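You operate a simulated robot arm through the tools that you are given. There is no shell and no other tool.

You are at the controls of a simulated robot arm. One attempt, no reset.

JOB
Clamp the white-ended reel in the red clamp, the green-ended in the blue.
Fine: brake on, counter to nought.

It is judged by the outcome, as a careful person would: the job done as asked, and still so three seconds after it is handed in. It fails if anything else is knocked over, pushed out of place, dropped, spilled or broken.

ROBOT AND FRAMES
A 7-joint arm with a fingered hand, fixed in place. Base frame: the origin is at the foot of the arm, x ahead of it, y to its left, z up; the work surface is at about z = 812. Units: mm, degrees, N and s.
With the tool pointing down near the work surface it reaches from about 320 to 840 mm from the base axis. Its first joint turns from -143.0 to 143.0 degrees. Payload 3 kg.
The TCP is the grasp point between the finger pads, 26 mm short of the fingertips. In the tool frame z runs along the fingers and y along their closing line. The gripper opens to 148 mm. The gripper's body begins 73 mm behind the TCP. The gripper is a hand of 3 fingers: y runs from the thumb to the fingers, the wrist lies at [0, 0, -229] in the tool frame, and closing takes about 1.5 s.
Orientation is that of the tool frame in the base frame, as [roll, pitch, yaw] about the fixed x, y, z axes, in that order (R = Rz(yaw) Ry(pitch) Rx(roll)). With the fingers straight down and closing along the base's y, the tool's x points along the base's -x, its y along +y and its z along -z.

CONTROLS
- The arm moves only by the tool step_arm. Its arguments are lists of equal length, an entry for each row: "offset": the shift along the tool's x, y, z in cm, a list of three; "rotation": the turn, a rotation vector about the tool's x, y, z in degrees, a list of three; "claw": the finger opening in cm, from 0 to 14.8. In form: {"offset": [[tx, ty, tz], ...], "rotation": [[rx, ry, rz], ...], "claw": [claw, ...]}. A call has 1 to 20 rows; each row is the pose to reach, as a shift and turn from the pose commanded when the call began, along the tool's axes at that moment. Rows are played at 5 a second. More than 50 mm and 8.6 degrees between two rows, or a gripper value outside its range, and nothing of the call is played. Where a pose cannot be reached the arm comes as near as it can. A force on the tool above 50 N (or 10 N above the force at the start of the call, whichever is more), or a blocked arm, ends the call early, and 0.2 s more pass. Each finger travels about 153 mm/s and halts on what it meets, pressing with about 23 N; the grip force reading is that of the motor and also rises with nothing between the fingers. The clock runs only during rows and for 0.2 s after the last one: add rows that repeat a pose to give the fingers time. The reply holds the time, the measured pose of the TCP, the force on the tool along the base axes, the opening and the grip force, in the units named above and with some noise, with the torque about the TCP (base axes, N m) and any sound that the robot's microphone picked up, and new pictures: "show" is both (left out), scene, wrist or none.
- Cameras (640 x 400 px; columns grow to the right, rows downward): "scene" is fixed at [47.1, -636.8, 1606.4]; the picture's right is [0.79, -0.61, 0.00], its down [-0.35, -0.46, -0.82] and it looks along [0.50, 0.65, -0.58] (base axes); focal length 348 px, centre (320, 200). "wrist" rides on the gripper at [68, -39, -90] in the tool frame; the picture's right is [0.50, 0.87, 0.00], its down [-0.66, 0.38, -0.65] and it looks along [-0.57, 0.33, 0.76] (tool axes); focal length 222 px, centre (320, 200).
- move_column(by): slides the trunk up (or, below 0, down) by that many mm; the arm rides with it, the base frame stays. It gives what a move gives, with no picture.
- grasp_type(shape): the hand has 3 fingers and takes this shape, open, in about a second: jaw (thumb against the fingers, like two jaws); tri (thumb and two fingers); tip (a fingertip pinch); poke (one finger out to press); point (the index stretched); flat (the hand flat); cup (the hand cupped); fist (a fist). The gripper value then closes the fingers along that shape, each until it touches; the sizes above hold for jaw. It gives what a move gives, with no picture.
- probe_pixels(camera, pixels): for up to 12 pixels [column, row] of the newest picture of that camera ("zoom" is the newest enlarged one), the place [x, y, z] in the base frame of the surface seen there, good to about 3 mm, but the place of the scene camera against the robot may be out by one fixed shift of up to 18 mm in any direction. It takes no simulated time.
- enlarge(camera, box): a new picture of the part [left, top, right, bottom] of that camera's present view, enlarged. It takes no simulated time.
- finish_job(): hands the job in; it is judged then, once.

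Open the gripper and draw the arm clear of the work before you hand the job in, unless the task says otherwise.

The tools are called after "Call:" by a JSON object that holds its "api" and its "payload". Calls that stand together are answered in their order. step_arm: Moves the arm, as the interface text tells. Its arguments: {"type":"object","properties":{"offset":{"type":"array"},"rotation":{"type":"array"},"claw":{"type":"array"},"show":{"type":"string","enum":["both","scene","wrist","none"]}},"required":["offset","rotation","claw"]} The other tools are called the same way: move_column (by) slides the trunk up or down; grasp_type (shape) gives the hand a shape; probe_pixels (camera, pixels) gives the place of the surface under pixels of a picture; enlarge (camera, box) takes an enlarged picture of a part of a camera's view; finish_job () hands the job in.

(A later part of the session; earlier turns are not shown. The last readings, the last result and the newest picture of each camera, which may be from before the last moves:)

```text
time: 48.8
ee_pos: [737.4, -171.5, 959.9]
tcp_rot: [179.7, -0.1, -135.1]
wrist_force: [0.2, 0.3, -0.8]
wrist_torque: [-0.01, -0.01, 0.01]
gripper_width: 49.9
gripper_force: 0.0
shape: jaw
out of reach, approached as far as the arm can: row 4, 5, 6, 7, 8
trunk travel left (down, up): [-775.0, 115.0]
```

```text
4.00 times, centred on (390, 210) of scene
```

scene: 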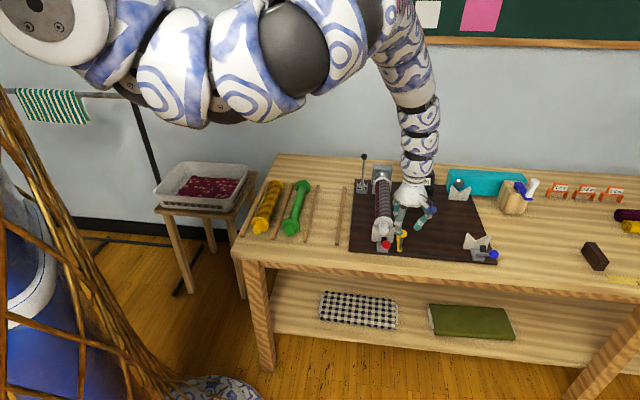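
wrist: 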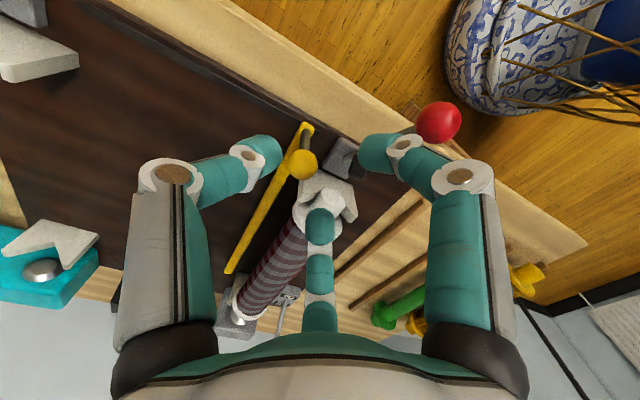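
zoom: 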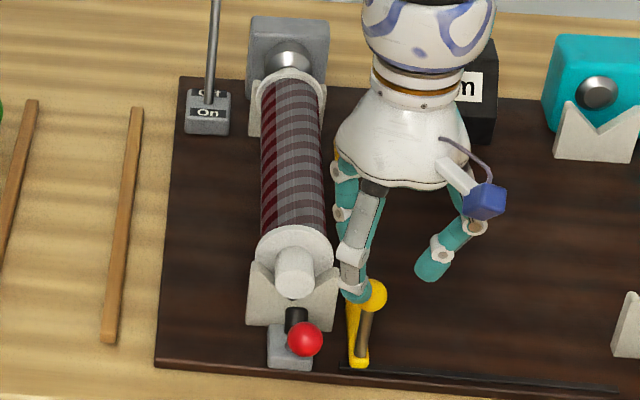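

The elbow-up posture stops short here at (737,-171,960). I tilt the hand 25° so that the fingers point towards the front (wrist stays further out) and move above the red ball.

Call:
{"api": "step_arm", "payload": {"offset": [[0, 0, -1.2], [0, 0, -2.5], [0, 0, -2.5], [1.3, 1.8, -2.5], [2.6, 3.6, -2.5], [4.0, 5.37, -2.5], [4.0, 5.37, -2.5]], "rotation": [[0, 8.3, 0], [0, 16.6, 0], [0, 24.9, 0], [0, 24.9, 0], [0, 24.9, 0], [0, 24.9, 0], [0, 24.9, 0]], "claw": [5, 5, 5, 5, 5, 5, 5]}}

Call:
{"api": "enlarge", "payload": {"camera": "scene", "box": [330, 160, 450, 260]}}

```text
time: 50.4
ee_pos: [671.3, -159.1, 984.4]
tcp_rot: [179.9, -24.9, -135.2]
wrist_force: [-0.3, -0.8, 0.3]
wrist_torque: [0.02, 0.01, 0.01]
gripper_width: 50.4
gripper_force: 0.1
shape: jaw
trunk travel left (down, up): [-775.0, 115.0]
```

scene: 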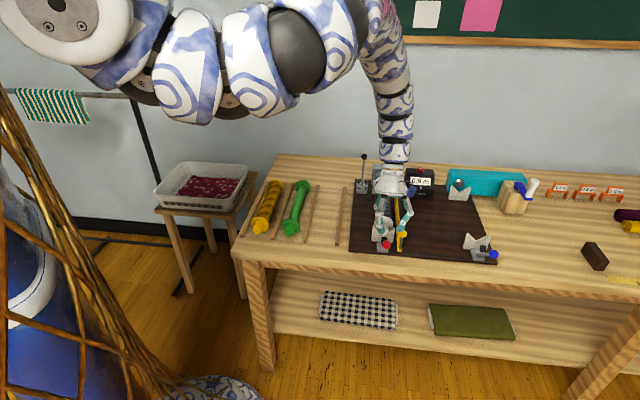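
wrist: 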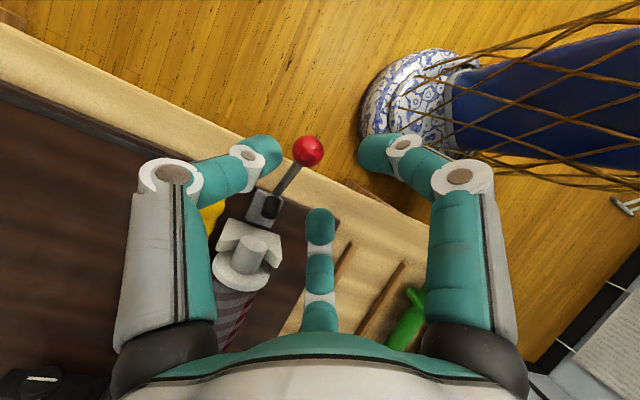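

```text
4.00 times, centred on (390, 210) of scene
```

zoom: 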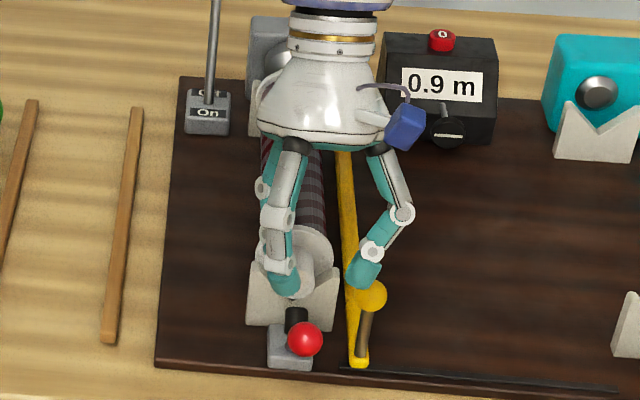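

Reached (671,-159,984) with 25° tilt; the red ball is at (308,151) in the wrist view. I probe it and the fingertips.

Call:
{"api": "probe_pixels", "payload": {"camera": "wrist", "pixels": [[308, 151], [308, 140], [300, 158], [316, 158], [288, 178], [270, 152], [375, 152], [320, 220], [266, 205], [240, 258]]}}

```text
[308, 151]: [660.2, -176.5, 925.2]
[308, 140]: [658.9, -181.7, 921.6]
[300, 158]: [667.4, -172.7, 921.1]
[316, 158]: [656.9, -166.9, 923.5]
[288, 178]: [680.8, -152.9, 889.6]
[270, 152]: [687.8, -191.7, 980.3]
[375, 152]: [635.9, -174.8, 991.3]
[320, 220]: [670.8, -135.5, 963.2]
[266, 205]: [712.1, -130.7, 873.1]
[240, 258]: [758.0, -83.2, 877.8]
```

Ball centre is (u=342, v=589, z=913). I first align laterally, then advance along the tool axis so the fingertips surround the ball with a 60 mm opening.

Call:
{"api": "step_arm", "payload": {"offset": [[-0.6, -0.1, 0], [-1.19, -0.21, 0], [-1.19, -0.21, 2], [-1.19, -0.21, 4], [-1.19, -0.21, 5.68], [-1.19, -0.21, 5.68]], "rotation": [[0, 0, 0], [0, 0, 0], [0, 0, 0], [0, 0, 0], [0, 0, 0], [0, 0, 0]], "claw": [6, 6, 6, 6, 6, 6]}}

Call:
{"api": "enlarge", "payload": {"camera": "scene", "box": [350, 190, 430, 260]}}

```text
time: 51.8
ee_pos: [661.2, -169.2, 927.9]
tcp_rot: [179.9, -25.1, -135.0]
wrist_force: [-0.5, 0.1, -0.1]
wrist_torque: [-0.02, 0.0, 0.0]
gripper_width: 59.3
gripper_force: 0.1
shape: jaw
trunk travel left (down, up): [-775.0, 115.0]
```

scene: 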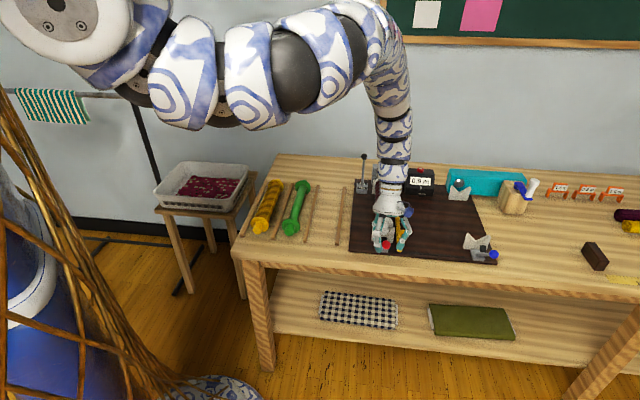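
wrist: 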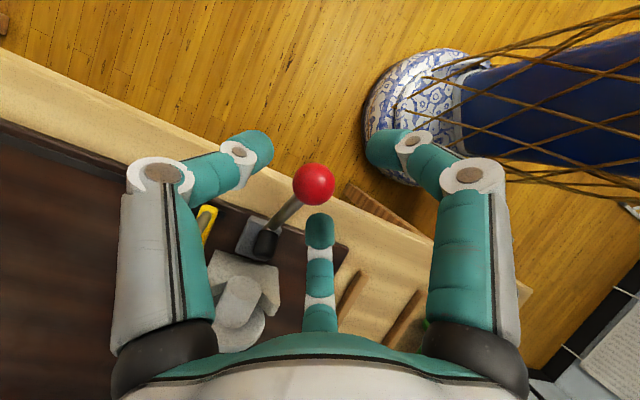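

```text
5.71 times, centred on (390, 225) of scene
```

zoom: 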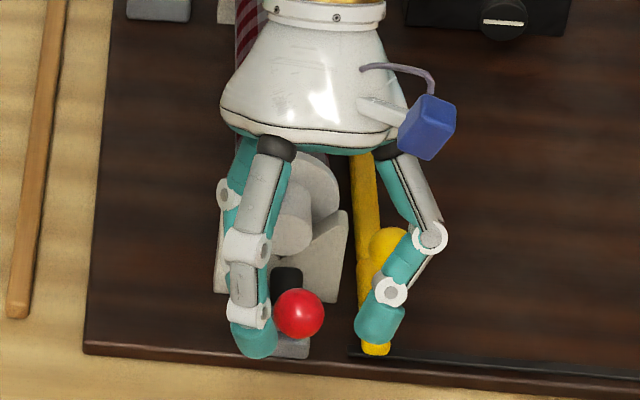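

The fingers surround the ball freely. I close to a 34 mm cage and swing the handle forward along its arc up to vertical.

Call:
{"api": "step_arm", "payload": {"offset": [[0, 0, 0], [0, 0, 0], [0, 0, 0], [-0.6, 0, -1.56], [-1.38, 0, -2.96], [-2.33, 0, -4.25], [-3.47, 0, -5.37], [-4.75, 0, -6.35], [-6.15, 0, -7.12], [-6.15, 0, -7.12]], "rotation": [[0, 0, 0], [0, 0, 0], [0, 0, 0], [0, 0, 0], [0, 0, 0], [0, 0, 0], [0, 0, 0], [0, 0, 0], [0, 0, 0], [0, 0, 0]], "claw": [5, 4, 3.4, 3.4, 3.4, 3.4, 3.4, 3.4, 3.4, 3.4]}}

Call:
{"api": "enlarge", "payload": {"camera": "scene", "box": [350, 190, 430, 260]}}

```text
time: 54.0
ee_pos: [723.4, -109.4, 965.9]
tcp_rot: [179.8, -25.1, -135.1]
wrist_force: [0.0, -0.3, 0.0]
wrist_torque: [-0.01, 0.02, 0.0]
gripper_width: 34.3
gripper_force: 0.1
shape: jaw
trunk travel left (down, up): [-775.0, 115.0]
```

scene: 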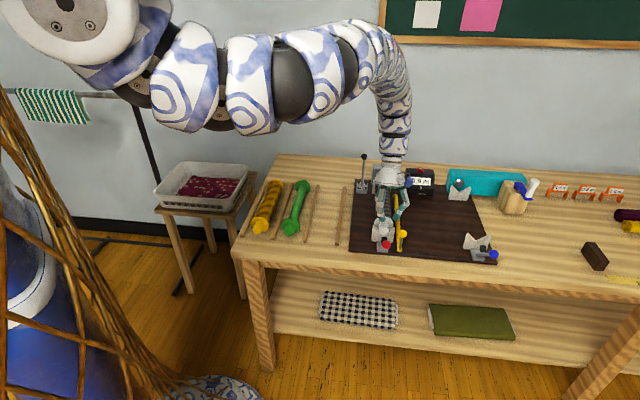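
wrist: 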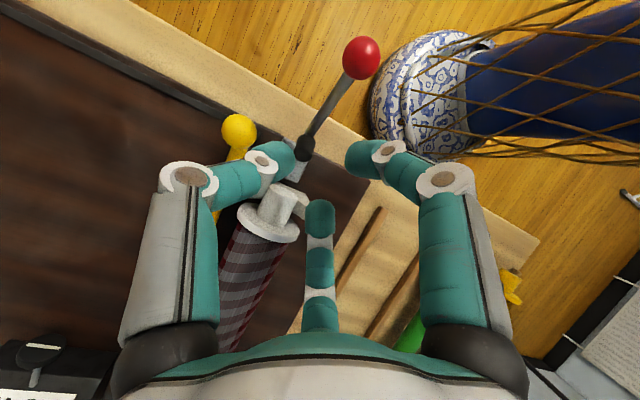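

```text
5.71 times, centred on (390, 225) of scene
```

zoom: 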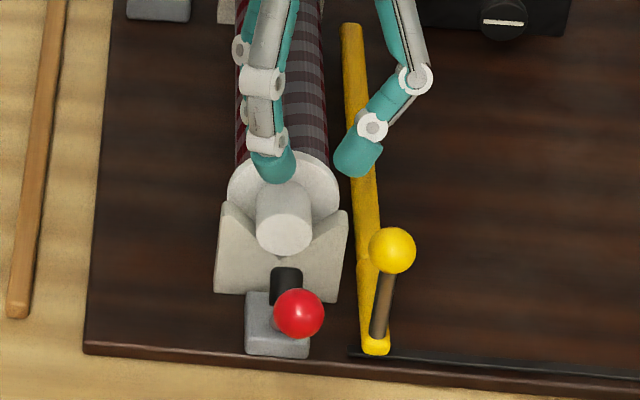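

The cage slipped over the ball (fingertips too shallow); the handle is unmoved. I go back above it and turn the hand -30° about its axis so one finger is directly behind the ball and the stick lies in a gap.

Call:
{"api": "step_arm", "payload": {"offset": [[1.0, 0, -1.0], [2.5, 0, -0.7], [4.5, 0, 0.3], [6.08, 0, 1.12], [6.08, 0, 1.12]], "rotation": [[0, 0, -7.5], [0, 0, -15], [0, 0, -22.5], [0, 0, -30], [0, 0, -30]], "claw": [3.6, 4, 4.4, 4.8, 4.8]}}

Call:
{"api": "probe_pixels", "payload": {"camera": "wrist", "pixels": [[270, 152], [375, 152], [320, 220]]}}

```text
time: 55.2
ee_pos: [678.2, -150.8, 981.8]
tcp_rot: [166.8, -21.3, -102.6]
wrist_force: [-0.9, 0.1, 0.1]
wrist_torque: [-0.02, -0.02, -0.01]
gripper_width: 47.6
gripper_force: 0.1
shape: jaw
trunk travel left (down, up): [-775.0, 115.0]
```

scene: 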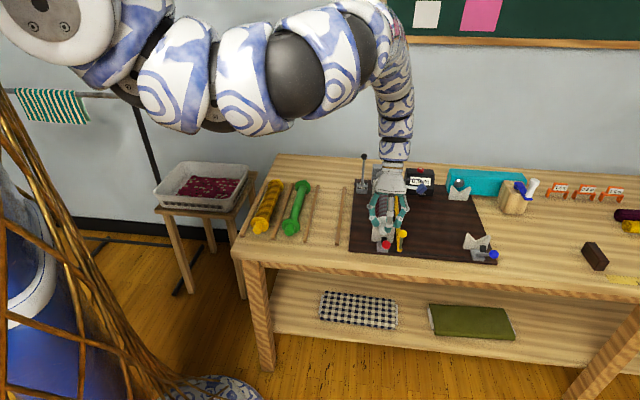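
wrist: 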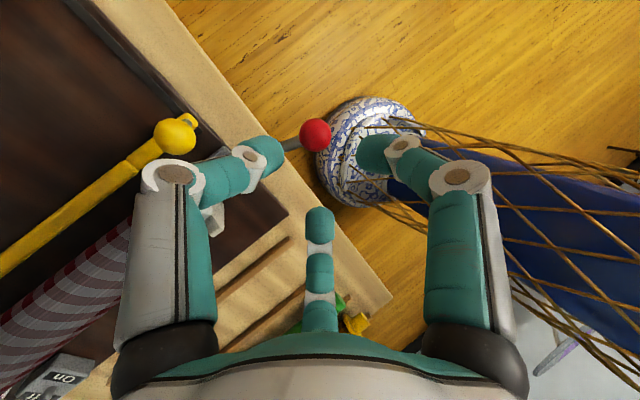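

```text
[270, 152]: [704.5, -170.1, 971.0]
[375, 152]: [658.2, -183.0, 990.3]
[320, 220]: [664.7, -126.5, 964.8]
```

The hand is turned and finger A is directly behind the ball. I advance 70 mm along the tool axis so the ball is about 5 mm beyond the TCP.

Call:
{"api": "step_arm", "payload": {"offset": [[0, -0.3, 1.5], [0.05, -0.34, 3.0], [0.05, -0.34, 4.5], [0.05, -0.34, 5.8], [0.05, -0.34, 6.99], [0.05, -0.34, 6.99]], "rotation": [[0, 0, 0], [0, 0, 0], [0, 0, 0], [0, 0, 0], [0, 0, 0], [0, 0, 0]], "claw": [5, 5, 5, 5, 5, 5]}}

Call:
{"api": "enlarge", "payload": {"camera": "scene", "box": [350, 190, 430, 260]}}

```text
time: 56.6
ee_pos: [661.5, -173.6, 917.5]
tcp_rot: [166.8, -21.5, -102.6]
wrist_force: [0.0, -0.4, -0.5]
wrist_torque: [0.01, 0.0, 0.01]
gripper_width: 50.0
gripper_force: 0.0
shape: jaw
trunk travel left (down, up): [-775.0, 115.0]
```

scene: 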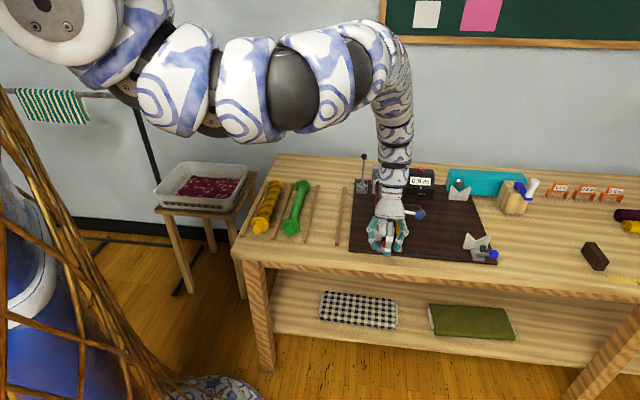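
wrist: 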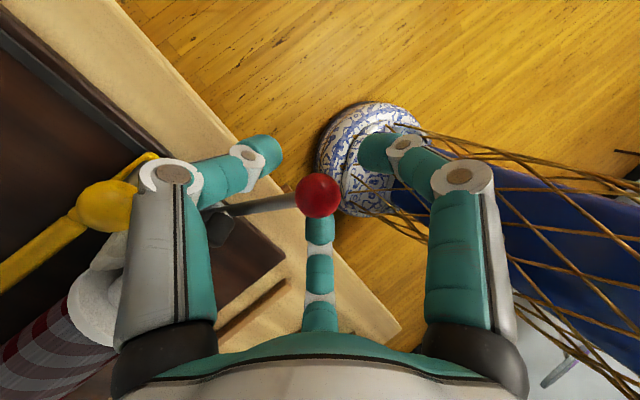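

```text
5.71 times, centred on (390, 225) of scene
```

zoom: 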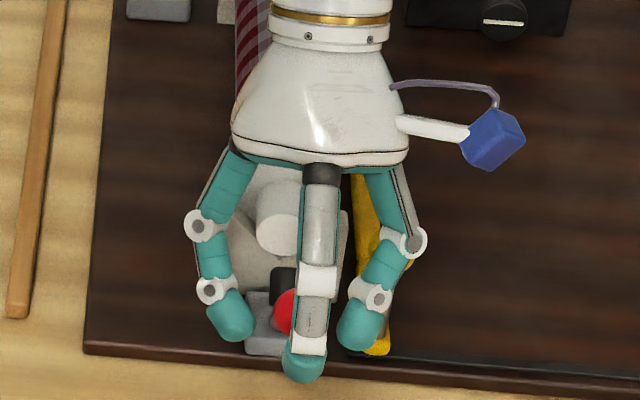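

Finger A now stands right behind the red ball. I close to 36 mm and swing the handle along its arc to about vertical.

Call:
{"api": "step_arm", "payload": {"offset": [[0, 0, 0], [0, 0, 0], [-0.52, -0.3, -1.56], [-1.19, -0.69, -2.96], [-2.02, -1.17, -4.25], [-3.01, -1.74, -5.37], [-4.12, -2.38, -6.35], [-5.33, -3.08, -7.12], [-5.33, -3.08, -7.12]], "rotation": [[0, 0, 0], [0, 0, 0], [0, 0, 0], [0, 0, 0], [0, 0, 0], [0, 0, 0], [0, 0, 0], [0, 0, 0], [0, 0, 0]], "claw": [4.2, 3.6, 3.6, 3.6, 3.6, 3.6, 3.6, 3.6, 3.6]}}

Call:
{"api": "enlarge", "payload": {"camera": "scene", "box": [350, 190, 430, 260]}}

```text
time: 58.6
ee_pos: [722.5, -113.9, 955.5]
tcp_rot: [166.8, -21.3, -102.7]
wrist_force: [-0.7, 0.4, 0.4]
wrist_torque: [0.03, -0.02, -0.01]
gripper_width: 36.4
gripper_force: 0.1
shape: jaw
trunk travel left (down, up): [-775.0, 115.0]
```

scene: 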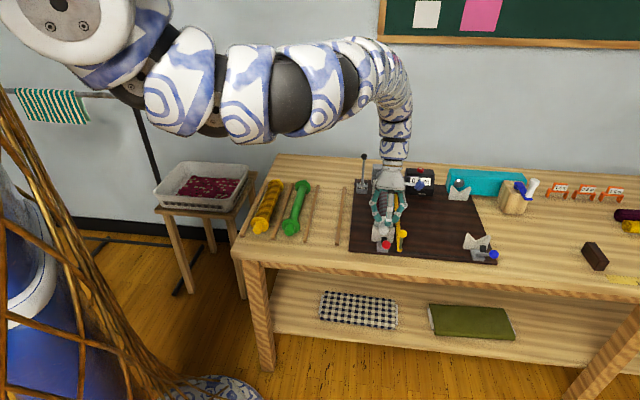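
wrist: 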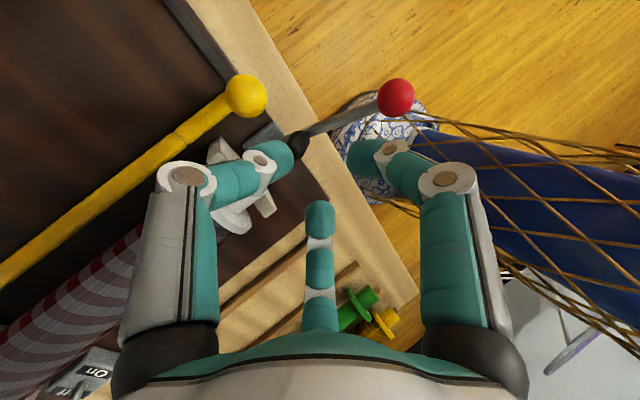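

```text
5.71 times, centred on (390, 225) of scene
```

zoom: 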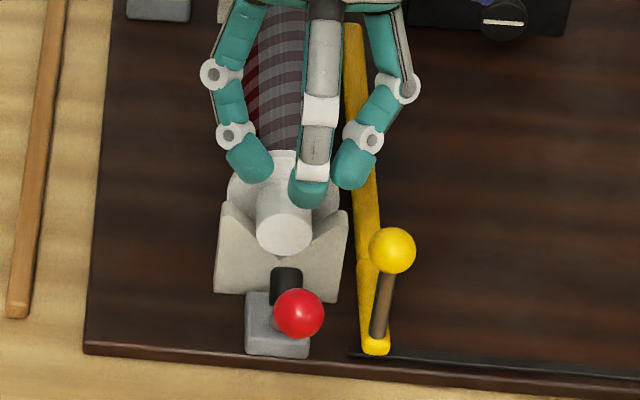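

Again the ball stayed/sprang back, so I must hold it firmly and watch the force. I return over the ball, re-approach, and this time close the fingers to grip the ball itself.

Call:
{"api": "step_arm", "payload": {"offset": [[0.95, 0.55, -2.36], [2.0, 1.2, -2.0], [3.6, 2.2, -1.2], [5.32, 3.3, 0.05], [5.32, 3.3, 2.0], [5.32, 3.3, 4.0], [5.32, 3.3, 5.6], [5.32, 3.3, 7.0], [5.32, 3.3, 7.0]], "rotation": [[0, 0, 0], [0, 0, 0], [0, 0, 0], [0, 0, 0], [0, 0, 0], [0, 0, 0], [0, 0, 0], [0, 0, 0], [0, 0, 0]], "claw": [4, 5, 5, 5, 5, 5, 5, 5, 5], "show": "wrist"}}

Call:
{"api": "step_arm", "payload": {"offset": [[0, 0, 0], [0, 0, 0], [0, 0, 0], [0, 0, 0], [0, 0, 0], [0, 0, 0]], "rotation": [[0, 0, 0], [0, 0, 0], [0, 0, 0], [0, 0, 0], [0, 0, 0], [0, 0, 0]], "claw": [4.2, 3.4, 2.6, 1.8, 1.0, 1.0]}}

Call:
{"api": "enlarge", "payload": {"camera": "scene", "box": [350, 190, 430, 260]}}

```text
time: 60.6
ee_pos: [660.3, -172.1, 917.4]
tcp_rot: [166.8, -21.3, -102.6]
wrist_force: [0.2, 0.3, 0.4]
wrist_torque: [0.04, 0.01, 0.0]
gripper_width: 49.6
gripper_force: 0.1
shape: jaw
trunk travel left (down, up): [-775.0, 115.0]
```

wrist: 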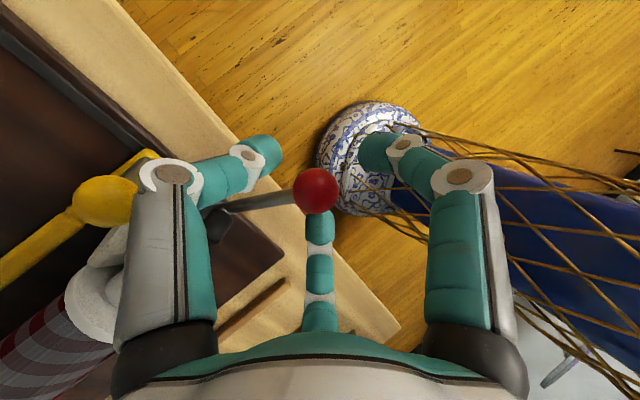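

```text
time: 62.0
ee_pos: [659.7, -173.7, 919.0]
tcp_rot: [166.8, -21.4, -102.6]
wrist_force: [5.1, -1.4, -4.8]
wrist_torque: [0.02, 0.04, -0.02]
gripper_width: 10.8
gripper_force: 23.1
shape: jaw
trunk travel left (down, up): [-775.0, 115.0]
```

scene: 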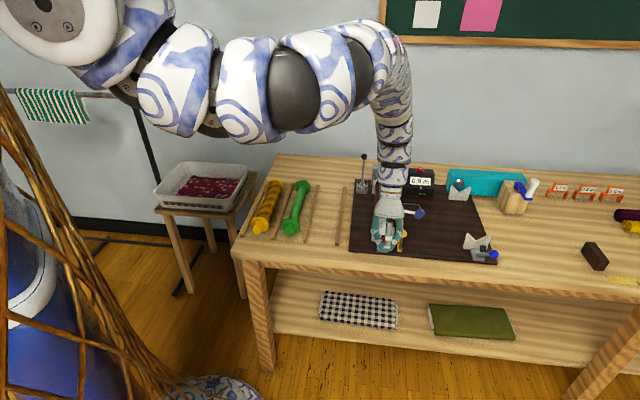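
wrist: 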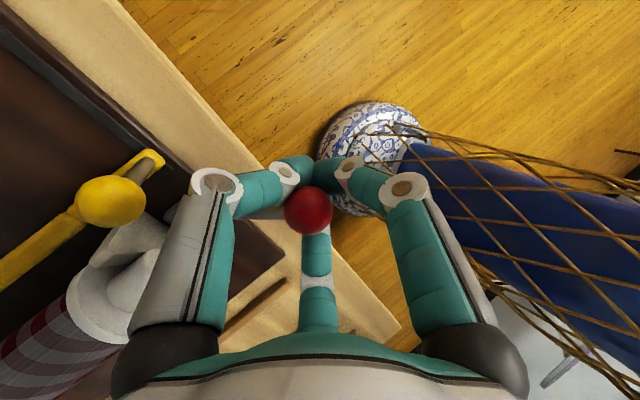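

```text
5.71 times, centred on (390, 225) of scene
```

zoom: 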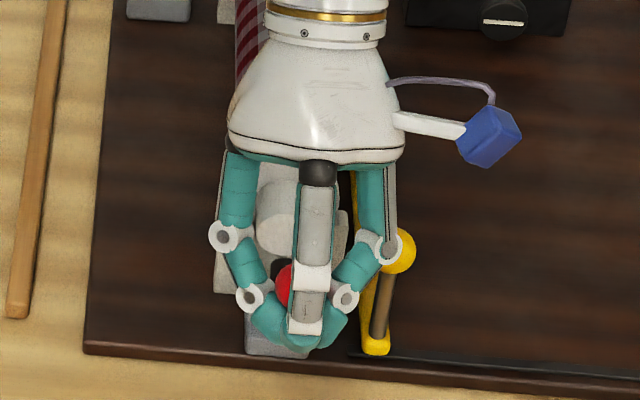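

The fingers closed under the ball (10.8 mm), trapping it. I move a small part of the arc and check the force and ball position.

Call:
{"api": "step_arm", "payload": {"offset": [[-0.26, -0.15, -0.78], [-0.52, -0.3, -1.56], [-0.52, -0.3, -1.56]], "rotation": [[0, 0, 0], [0, 0, 0], [0, 0, 0]], "claw": [1.0, 1.0, 1.0]}}

Call:
{"api": "enlarge", "payload": {"camera": "scene", "box": [350, 190, 430, 260]}}

```text
time: 62.8
ee_pos: [668.9, -161.8, 931.0]
tcp_rot: [166.7, -21.4, -102.5]
wrist_force: [6.1, 0.3, -8.0]
wrist_torque: [-0.03, 0.05, 0.04]
gripper_width: 10.7
gripper_force: 23.1
shape: jaw
trunk travel left (down, up): [-775.0, 115.0]
```

scene: 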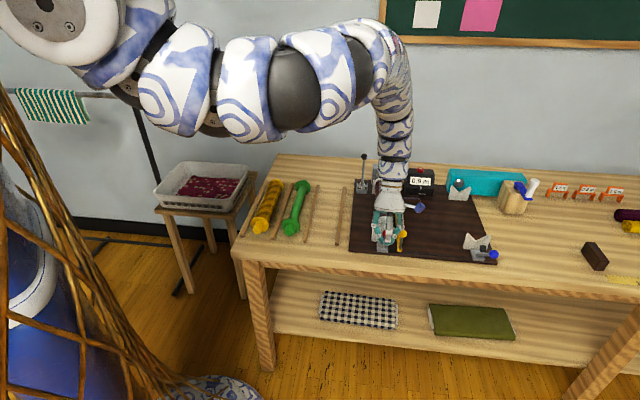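
wrist: 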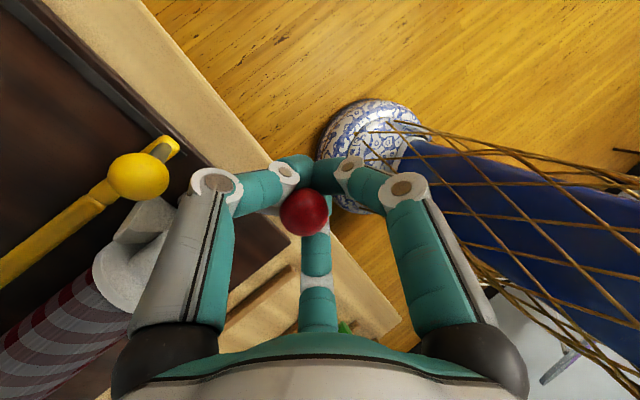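

```text
5.71 times, centred on (390, 225) of scene
```

zoom: 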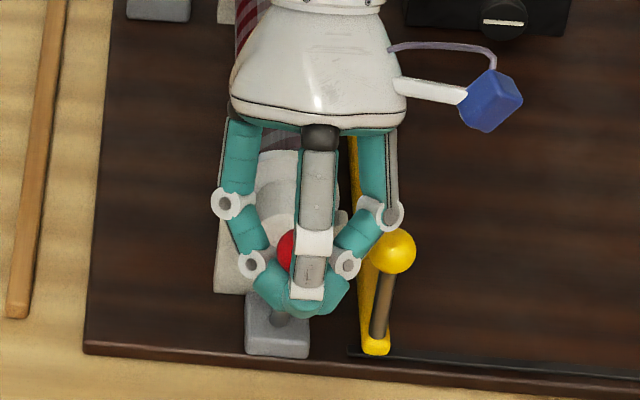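

The handle follows (6–8 N). I continue the arc to about vertical.

Call:
{"api": "step_arm", "payload": {"offset": [[-0.34, -0.2, -0.7], [-0.68, -0.39, -1.4], [-1.1, -0.63, -2.05], [-1.51, -0.87, -2.69], [-2.0, -1.15, -3.26], [-2.49, -1.44, -3.82], [-3.05, -1.75, -4.3], [-3.61, -2.07, -4.79], [-4.2, -2.42, -5.2], [-4.82, -2.78, -5.57], [-4.82, -2.78, -5.57]], "rotation": [[0, 0, 0], [0, 0, 0], [0, 0, 0], [0, 0, 0], [0, 0, 0], [0, 0, 0], [0, 0, 0], [0, 0, 0], [0, 0, 0], [0, 0, 0], [0, 0, 0]], "claw": [1.0, 1.0, 1.0, 1.0, 1.0, 1.0, 1.0, 1.0, 1.0, 1.0, 1.0]}}

Call:
{"api": "enlarge", "payload": {"camera": "scene", "box": [350, 190, 430, 260]}}

```text
time: 65.0
ee_pos: [718.1, -120.3, 959.3]
tcp_rot: [166.3, -22.2, -102.6]
wrist_force: [-18.0, -33.9, -6.2]
wrist_torque: [-0.43, 0.21, -0.2]
gripper_width: 7.1
gripper_force: 22.9
shape: jaw
trunk travel left (down, up): [-775.0, 115.0]
stopped in row 11: the force on the tool passed its limit at 59 N (the readings are from after the stop); the commanded pose is now the measured one
```

scene: 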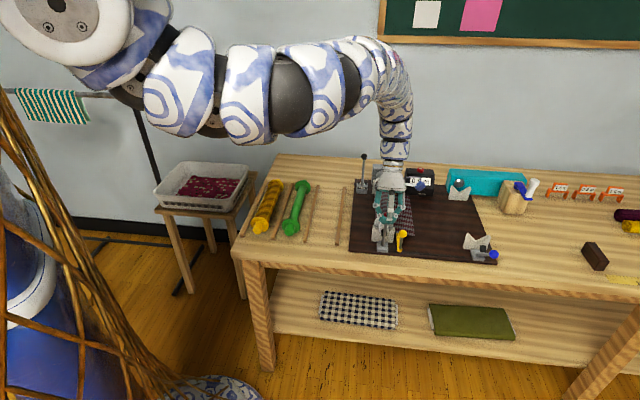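
wrist: 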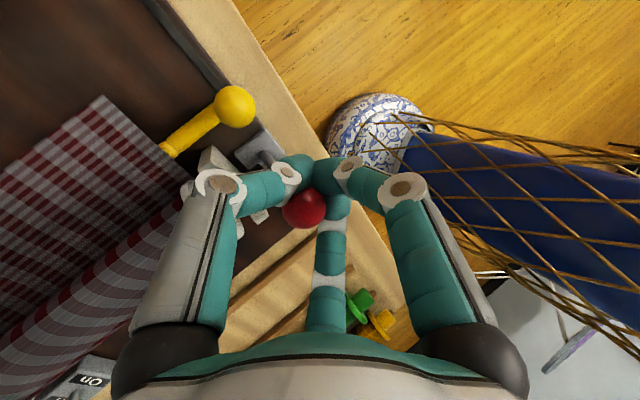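

```text
5.71 times, centred on (390, 225) of scene
```

zoom: 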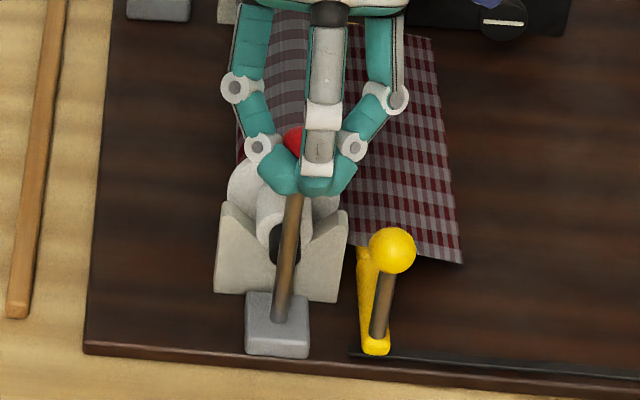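

The handle came upright, the pad meets the stub end, and a stretch of cloth now lies out from the reel across the board; force rose to 59 N so it is against a stop. I probe the ball and look closer before releasing.

Call:
{"api": "probe_pixels", "payload": {"camera": "wrist", "pixels": [[303, 210], [300, 200], [270, 155], [255, 140], [235, 108], [205, 180], [100, 200], [60, 230], [105, 100]]}}

Call:
{"api": "enlarge", "payload": {"camera": "scene", "box": [340, 150, 480, 260]}}

Call:
{"api": "enlarge", "payload": {"camera": "wrist", "box": [180, 60, 400, 260]}}

```text
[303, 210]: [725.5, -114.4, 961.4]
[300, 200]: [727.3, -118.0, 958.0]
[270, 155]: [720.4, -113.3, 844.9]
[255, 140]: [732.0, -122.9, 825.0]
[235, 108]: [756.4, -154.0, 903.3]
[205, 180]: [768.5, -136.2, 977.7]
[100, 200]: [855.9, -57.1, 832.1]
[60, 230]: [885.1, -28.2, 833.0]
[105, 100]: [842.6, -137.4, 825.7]
```

```text
3.64 times, centred on (410, 205) of scene
```

zoom: 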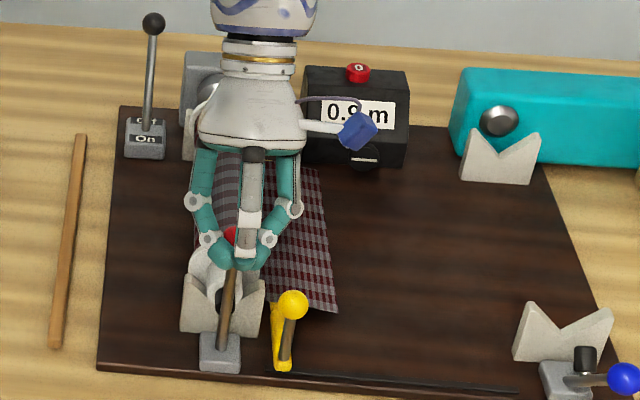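

```text
2.00 times, centred on (290, 160) of wrist
```

zoom: 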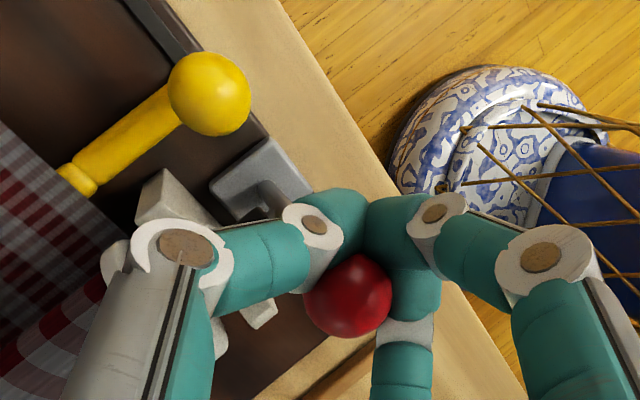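

The ball is now at u≈433 (2° past vertical), at its stop. I open the fingers and check that the handle stays.

Call:
{"api": "step_arm", "payload": {"offset": [[0, 0, 0], [0, 0, 0], [0, 0, 0], [0, 0, 0], [0, 0, 0]], "rotation": [[0, 0, 0], [0, 0, 0], [0, 0, 0], [0, 0, 0], [0, 0, 0]], "claw": [2, 3, 4, 5, 5.5]}}

Call:
{"api": "enlarge", "payload": {"camera": "scene", "box": [340, 150, 480, 260]}}

```text
time: 66.2
ee_pos: [719.1, -115.1, 959.8]
tcp_rot: [166.5, -21.8, -102.6]
wrist_force: [0.2, 0.3, 0.2]
wrist_torque: [-0.01, -0.05, -0.01]
gripper_width: 54.8
gripper_force: 0.0
shape: jaw
trunk travel left (down, up): [-775.0, 115.0]
```

scene: 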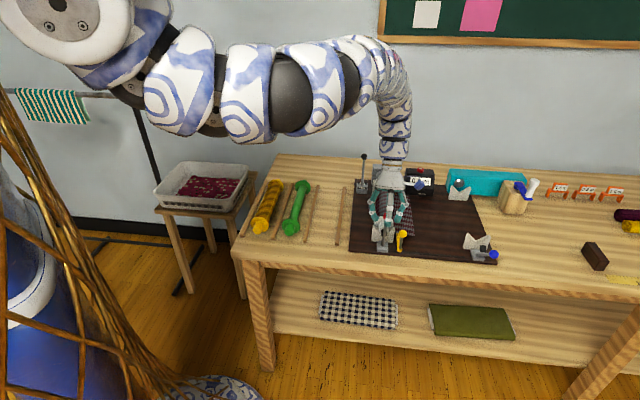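
wrist: 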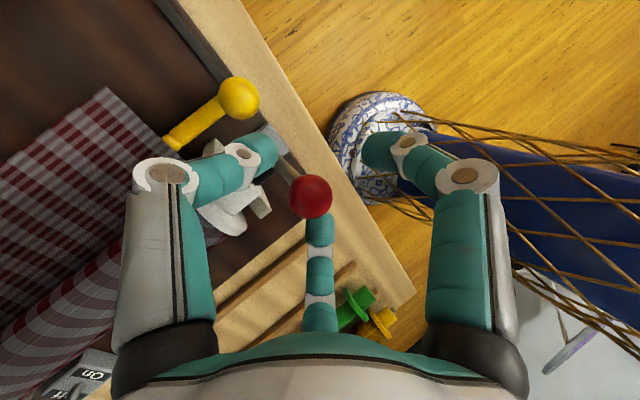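

```text
3.64 times, centred on (410, 205) of scene
```

zoom: 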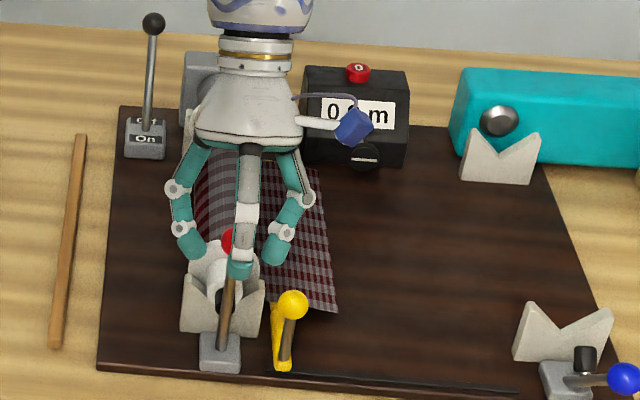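

The handle holds. I withdraw the hand along its own axis 9 cm.

Call:
{"api": "step_arm", "payload": {"offset": [[0, 0, -1.5], [0, 0, -3], [0, 0, -5], [0, 0, -7], [0, 0, -9], [0, 0, -9]], "rotation": [[0, 0, 0], [0, 0, 0], [0, 0, 0], [0, 0, 0], [0, 0, 0], [0, 0, 0]], "claw": [5.5, 5.5, 5.5, 5.5, 5.5, 5.5]}}

Call:
{"api": "enlarge", "payload": {"camera": "scene", "box": [340, 170, 460, 260]}}

Call:
{"api": "enlarge", "payload": {"camera": "wrist", "box": [0, 60, 340, 300]}}

```text
time: 67.6
ee_pos: [748.1, -88.1, 1040.9]
tcp_rot: [166.5, -21.8, -102.7]
wrist_force: [-0.3, 0.8, -0.1]
wrist_torque: [0.01, -0.03, -0.02]
gripper_width: 54.6
gripper_force: 0.0
shape: jaw
trunk travel left (down, up): [-775.0, 115.0]
```

scene: 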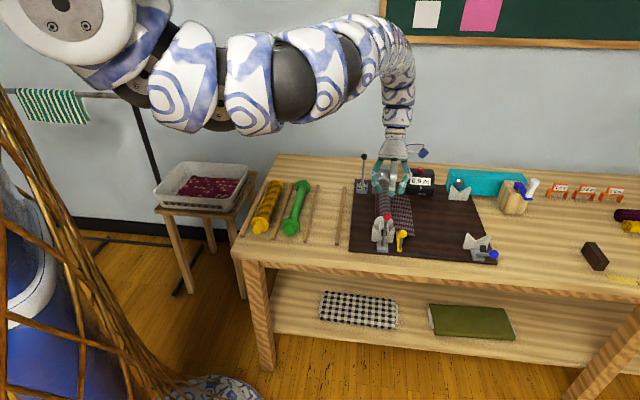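
wrist: 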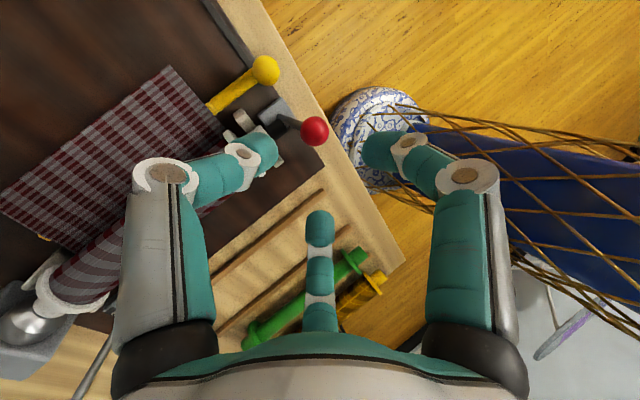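

```text
4.44 times, centred on (400, 215) of scene
```

zoom: 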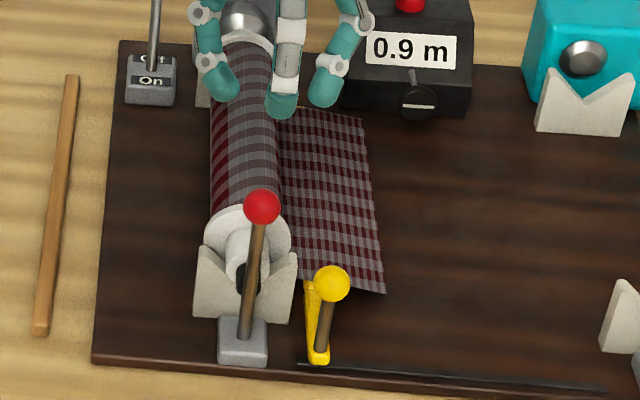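

```text
1.67 times, centred on (170, 180) of wrist
```

zoom: 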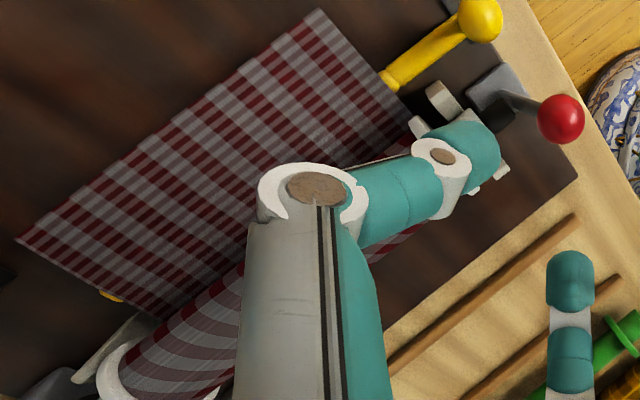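

Red clamp is thrown, holding the reel (pad on the stub end), cloth tail lying flat. Now I untwist/untilt the hand and move up and away to a free spot above the board.

Call:
{"api": "step_arm", "payload": {"offset": [[-1.32, -1.9, -1.84], [-2.65, -3.8, -3.67], [-3.97, -5.7, -5.5], [-5.3, -7.6, -7.34], [-6.62, -9.46, -9.18], [-6.62, -9.46, -9.18]], "rotation": [[1.3, -4.87, 5.9], [2.6, -9.7, 11.8], [3.9, -14.6, 17.7], [5.2, -19.4, 23.6], [6.5, -24.3, 29.5], [6.5, -24.3, 29.5]], "claw": [5.5, 6, 7, 7, 7, 7]}}

```text
time: 69.0
ee_pos: [878.9, -29.8, 1077.6]
tcp_rot: [179.9, -0.6, -135.2]
wrist_force: [0.0, 0.4, 0.1]
wrist_torque: [0.01, 0.01, -0.03]
gripper_width: 69.6
gripper_force: 0.1
shape: jaw
trunk travel left (down, up): [-775.0, 115.0]
```

scene: 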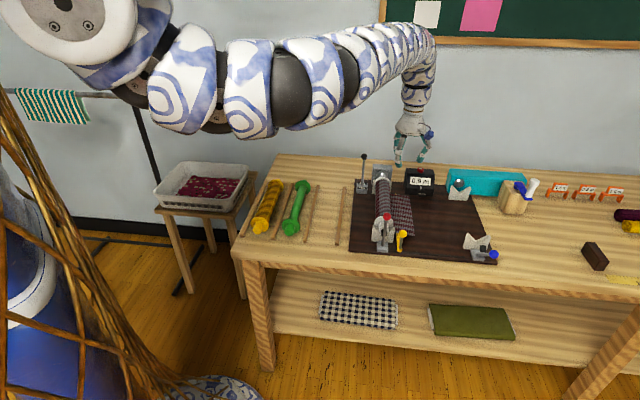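
wrist: 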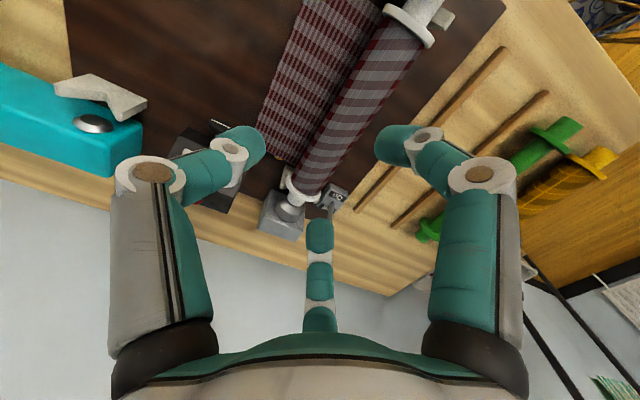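

Next I do a dry run for the blue station posture: rise to z≈1250 while rolling the hand 40° about the reel direction, so the fingers point down and outward.

Call:
{"api": "step_arm", "payload": {"offset": [[0.4, -1.4, -2.5], [0.8, -2.8, -5], [1.2, -4.3, -7.5], [1.6, -5.7, -10], [2.0, -7.1, -12.5], [2.4, -8.5, -15], [2.76, -9.97, -17.2], [2.76, -9.97, -17.2]], "rotation": [[5.7, 0, 0], [11.4, 0, 0], [17.1, 0, 0], [22.8, 0, 0], [28.5, 0, 0], [34.2, 0, 0], [40, 0, 0], [40, 0, 0]], "claw": [7, 7, 7, 7, 7, 7, 7, 7], "show": "scene"}}

```text
time: 70.8
ee_pos: [945.7, -114.5, 1247.5]
tcp_rot: [-140.1, -0.7, -135.3]
wrist_force: [-0.1, 0.8, -0.8]
wrist_torque: [0.03, 0.0, -0.03]
gripper_width: 69.4
gripper_force: 0.0
shape: jaw
out of reach, approached as far as the arm can: row 6, 7, 8
trunk travel left (down, up): [-775.0, 115.0]
```

scene: 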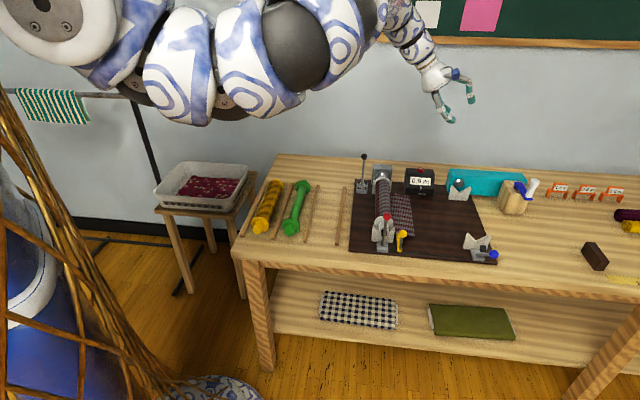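

Orientation reached. I lower the trunk by 250 mm here (hand over the free middle of the board, ending at z≈998).

Call:
{"api": "move_column", "payload": {"by": -250}}

Call:
{"api": "step_arm", "payload": {"offset": [[-0.5, -1.5, 1.8], [-1.0, -3.0, 3.6], [-1.5, -4.5, 5.4], [-2.0, -6.0, 7.2], [-2.0, -6.0, 7.2]], "rotation": [[0, 0, 0], [0, 0, 0], [0, 0, 0], [0, 0, 0], [0, 0, 0]], "claw": [7, 7, 7, 7, 7]}}

```text
time: 73.4
ee_pos: [947.7, -113.6, 997.7]
tcp_rot: [-140.1, -0.7, -135.4]
wrist_force: [-0.7, 0.0, 1.8]
wrist_torque: [0.0, 0.03, 0.02]
gripper_width: 69.5
gripper_force: 0.1
shape: jaw
trunk travel left (down, up): [-525.0, 365.0]
```

```text
time: 74.6
ee_pos: [1027.2, -164.9, 979.4]
tcp_rot: [-140.3, -0.8, -135.2]
wrist_force: [0.1, 0.5, 0.1]
wrist_torque: [0.0, -0.01, 0.03]
gripper_width: 69.8
gripper_force: 0.0
shape: jaw
trunk travel left (down, up): [-525.0, 365.0]
```

scene: 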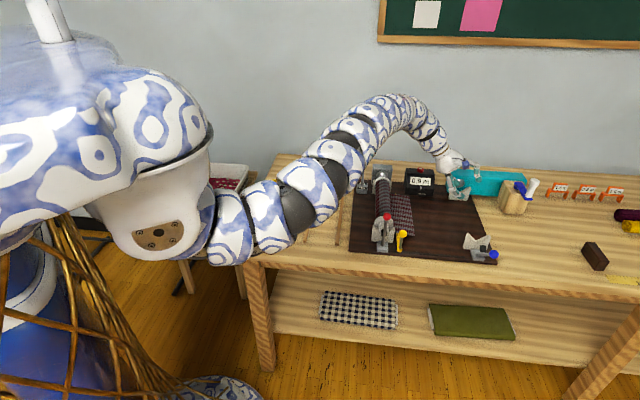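
wrist: 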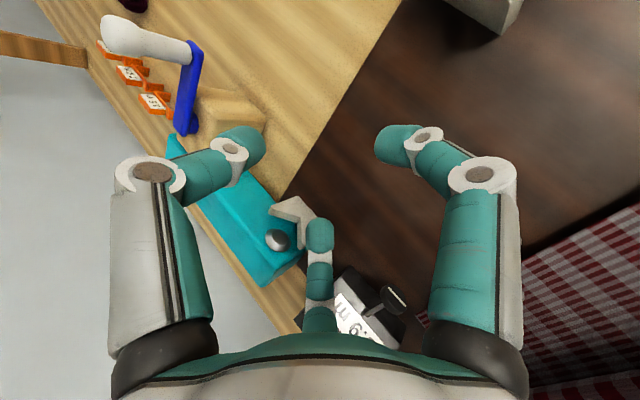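

Reached (1027,-165,979) with 40° roll. I test the final approach spot u≈585, v≈880 at this height.

Call:
{"api": "step_arm", "payload": {"offset": [[1.2, -1.4, 1.2], [2.47, -2.83, 2.38], [2.47, -2.83, 2.38]], "rotation": [[0, 0, 0], [0, 0, 0], [0, 0, 0]], "claw": [7, 7, 7], "show": "scene"}}

Call:
{"api": "move_column", "payload": {"by": -60}}

Call:
{"api": "step_arm", "payload": {"offset": [[0, 0, 0]], "rotation": [[0, 0, 0]], "claw": [7]}}

Call:
{"api": "enlarge", "payload": {"camera": "scene", "box": [400, 130, 540, 270]}}

```text
time: 75.4
ee_pos: [1035.5, -208.9, 980.0]
tcp_rot: [-140.1, -0.8, -135.2]
wrist_force: [-1.5, -0.9, -0.6]
wrist_torque: [-0.01, 0.0, -0.03]
gripper_width: 69.7
gripper_force: 0.0
shape: jaw
trunk travel left (down, up): [-525.0, 365.0]
```

scene: 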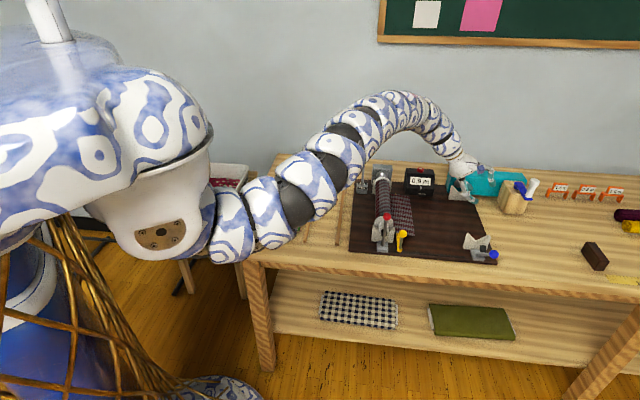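

```text
time: 76.4
ee_pos: [1035.8, -208.3, 920.9]
tcp_rot: [-140.1, -0.7, -135.2]
wrist_force: [0.4, -0.3, -0.3]
wrist_torque: [0.0, 0.01, 0.01]
gripper_width: 69.6
gripper_force: 0.1
shape: jaw
trunk travel left (down, up): [-465.0, 425.0]
```

```text
time: 76.8
ee_pos: [1035.5, -208.5, 919.8]
tcp_rot: [-140.1, -0.7, -135.3]
wrist_force: [0.0, -0.8, -0.4]
wrist_torque: [-0.03, 0.0, 0.0]
gripper_width: 69.4
gripper_force: 0.1
shape: jaw
trunk travel left (down, up): [-465.0, 425.0]
```

scene: 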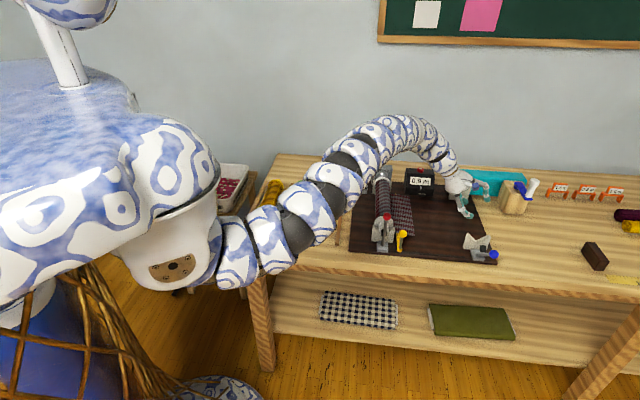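
wrist: 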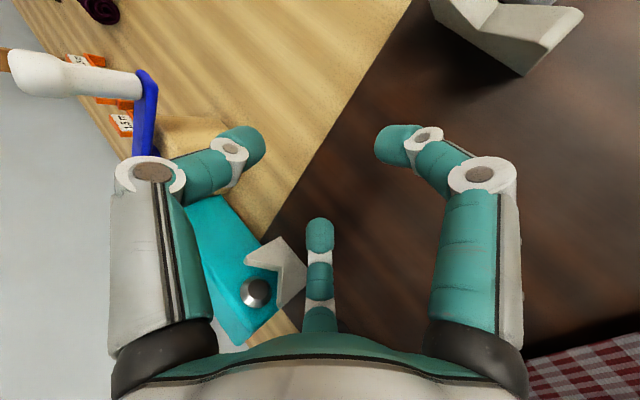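

```text
2.86 times, centred on (470, 200) of scene
```

zoom: 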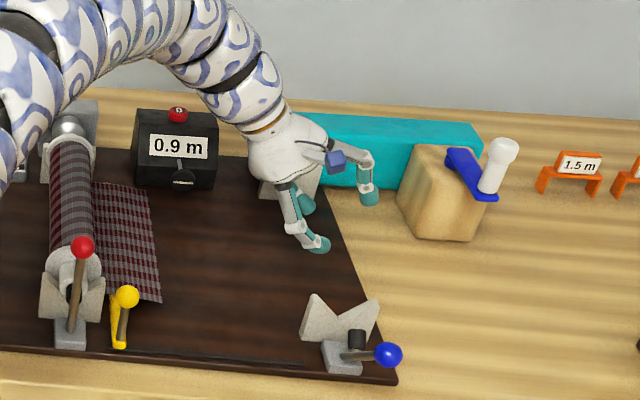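

The posture works at the blue station (u≈585, v≈880, z=920). Now I raise the trunk by 360 mm (hand rises to z≈1280) and return towards the rack for the green reel.

Call:
{"api": "move_column", "payload": {"by": 360}}

Call:
{"api": "step_arm", "payload": {"offset": [[0, 2.0, -2.0], [0, 4.0, -4.0], [0, 6.0, -6.0], [0, 8.5, -7.5], [-0.2, 11.5, -8.0], [-0.5, 14.5, -8.2], [-0.5, 14.5, -8.2]], "rotation": [[-5.7, 0, 0], [-11.4, 0, 0], [-17.1, 0, 0], [-22.8, 0, 0], [-28.5, 0, 0], [-34.2, 0, 0], [-40, 0, 0]], "claw": [8, 9, 10, 10, 10, 10, 10], "show": "scene"}}

```text
time: 80.3
ee_pos: [1035.4, -209.5, 1280.0]
tcp_rot: [-140.3, -0.8, -135.3]
wrist_force: [0.1, 0.9, 0.0]
wrist_torque: [0.02, -0.02, 0.02]
gripper_width: 69.8
gripper_force: 0.1
shape: jaw
trunk travel left (down, up): [-825.0, 65.0]
```

```text
time: 81.9
ee_pos: [922.8, -90.4, 1248.9]
tcp_rot: [179.7, -0.8, -135.3]
wrist_force: [0.4, -0.1, 0.1]
wrist_torque: [0.0, -0.02, -0.01]
gripper_width: 99.5
gripper_force: 0.1
shape: jaw
trunk travel left (down, up): [-825.0, 65.0]
```

scene: 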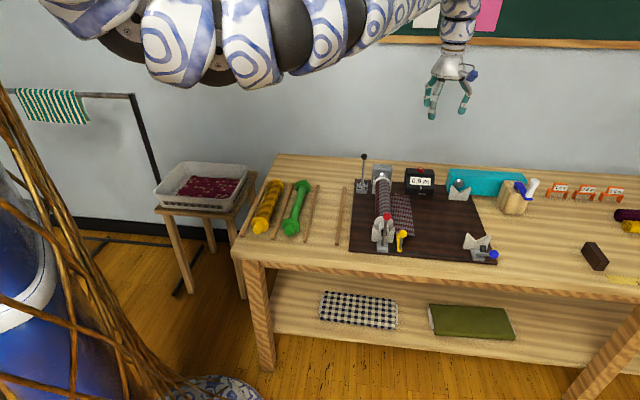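

Now towards the rack: move to about (750,120,1050), hand vertical.

Call:
{"api": "step_arm", "payload": {"offset": [[-0.3, 3.4, 2.5], [-0.65, 6.8, 5], [-1.0, 10.2, 7.5], [-1.3, 13.5, 10], [-1.6, 16.9, 12.5], [-2.0, 20.3, 15], [-2.3, 23.7, 17.4], [-2.6, 27.1, 19.9], [-2.6, 27.1, 19.9]], "rotation": [[0, 0, 0], [0, 0, 0], [0, 0, 0], [0, 0, 0], [0, 0, 0], [0, 0, 0], [0, 0, 0], [0, 0.5, -0.3], [0, 0.8, -0.3]], "claw": [10, 10, 10, 10, 10, 10, 10, 10, 10], "show": "scene"}}

```text
time: 83.9
ee_pos: [750.8, 121.5, 1052.2]
tcp_rot: [179.8, -1.6, -135.0]
wrist_force: [-0.7, -1.0, -0.2]
wrist_torque: [0.02, 0.01, -0.01]
gripper_width: 99.7
gripper_force: 0.0
shape: jaw
trunk travel left (down, up): [-825.0, 65.0]
```

scene: 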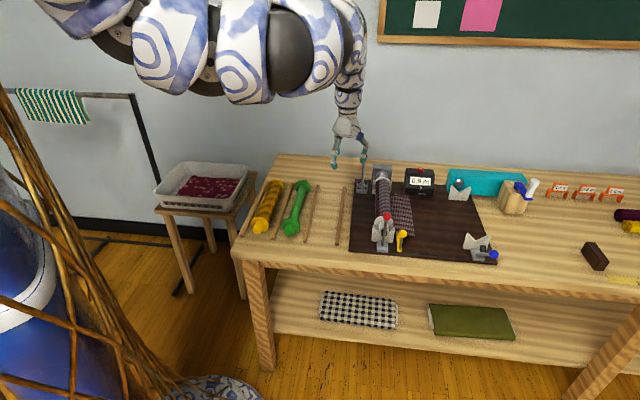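

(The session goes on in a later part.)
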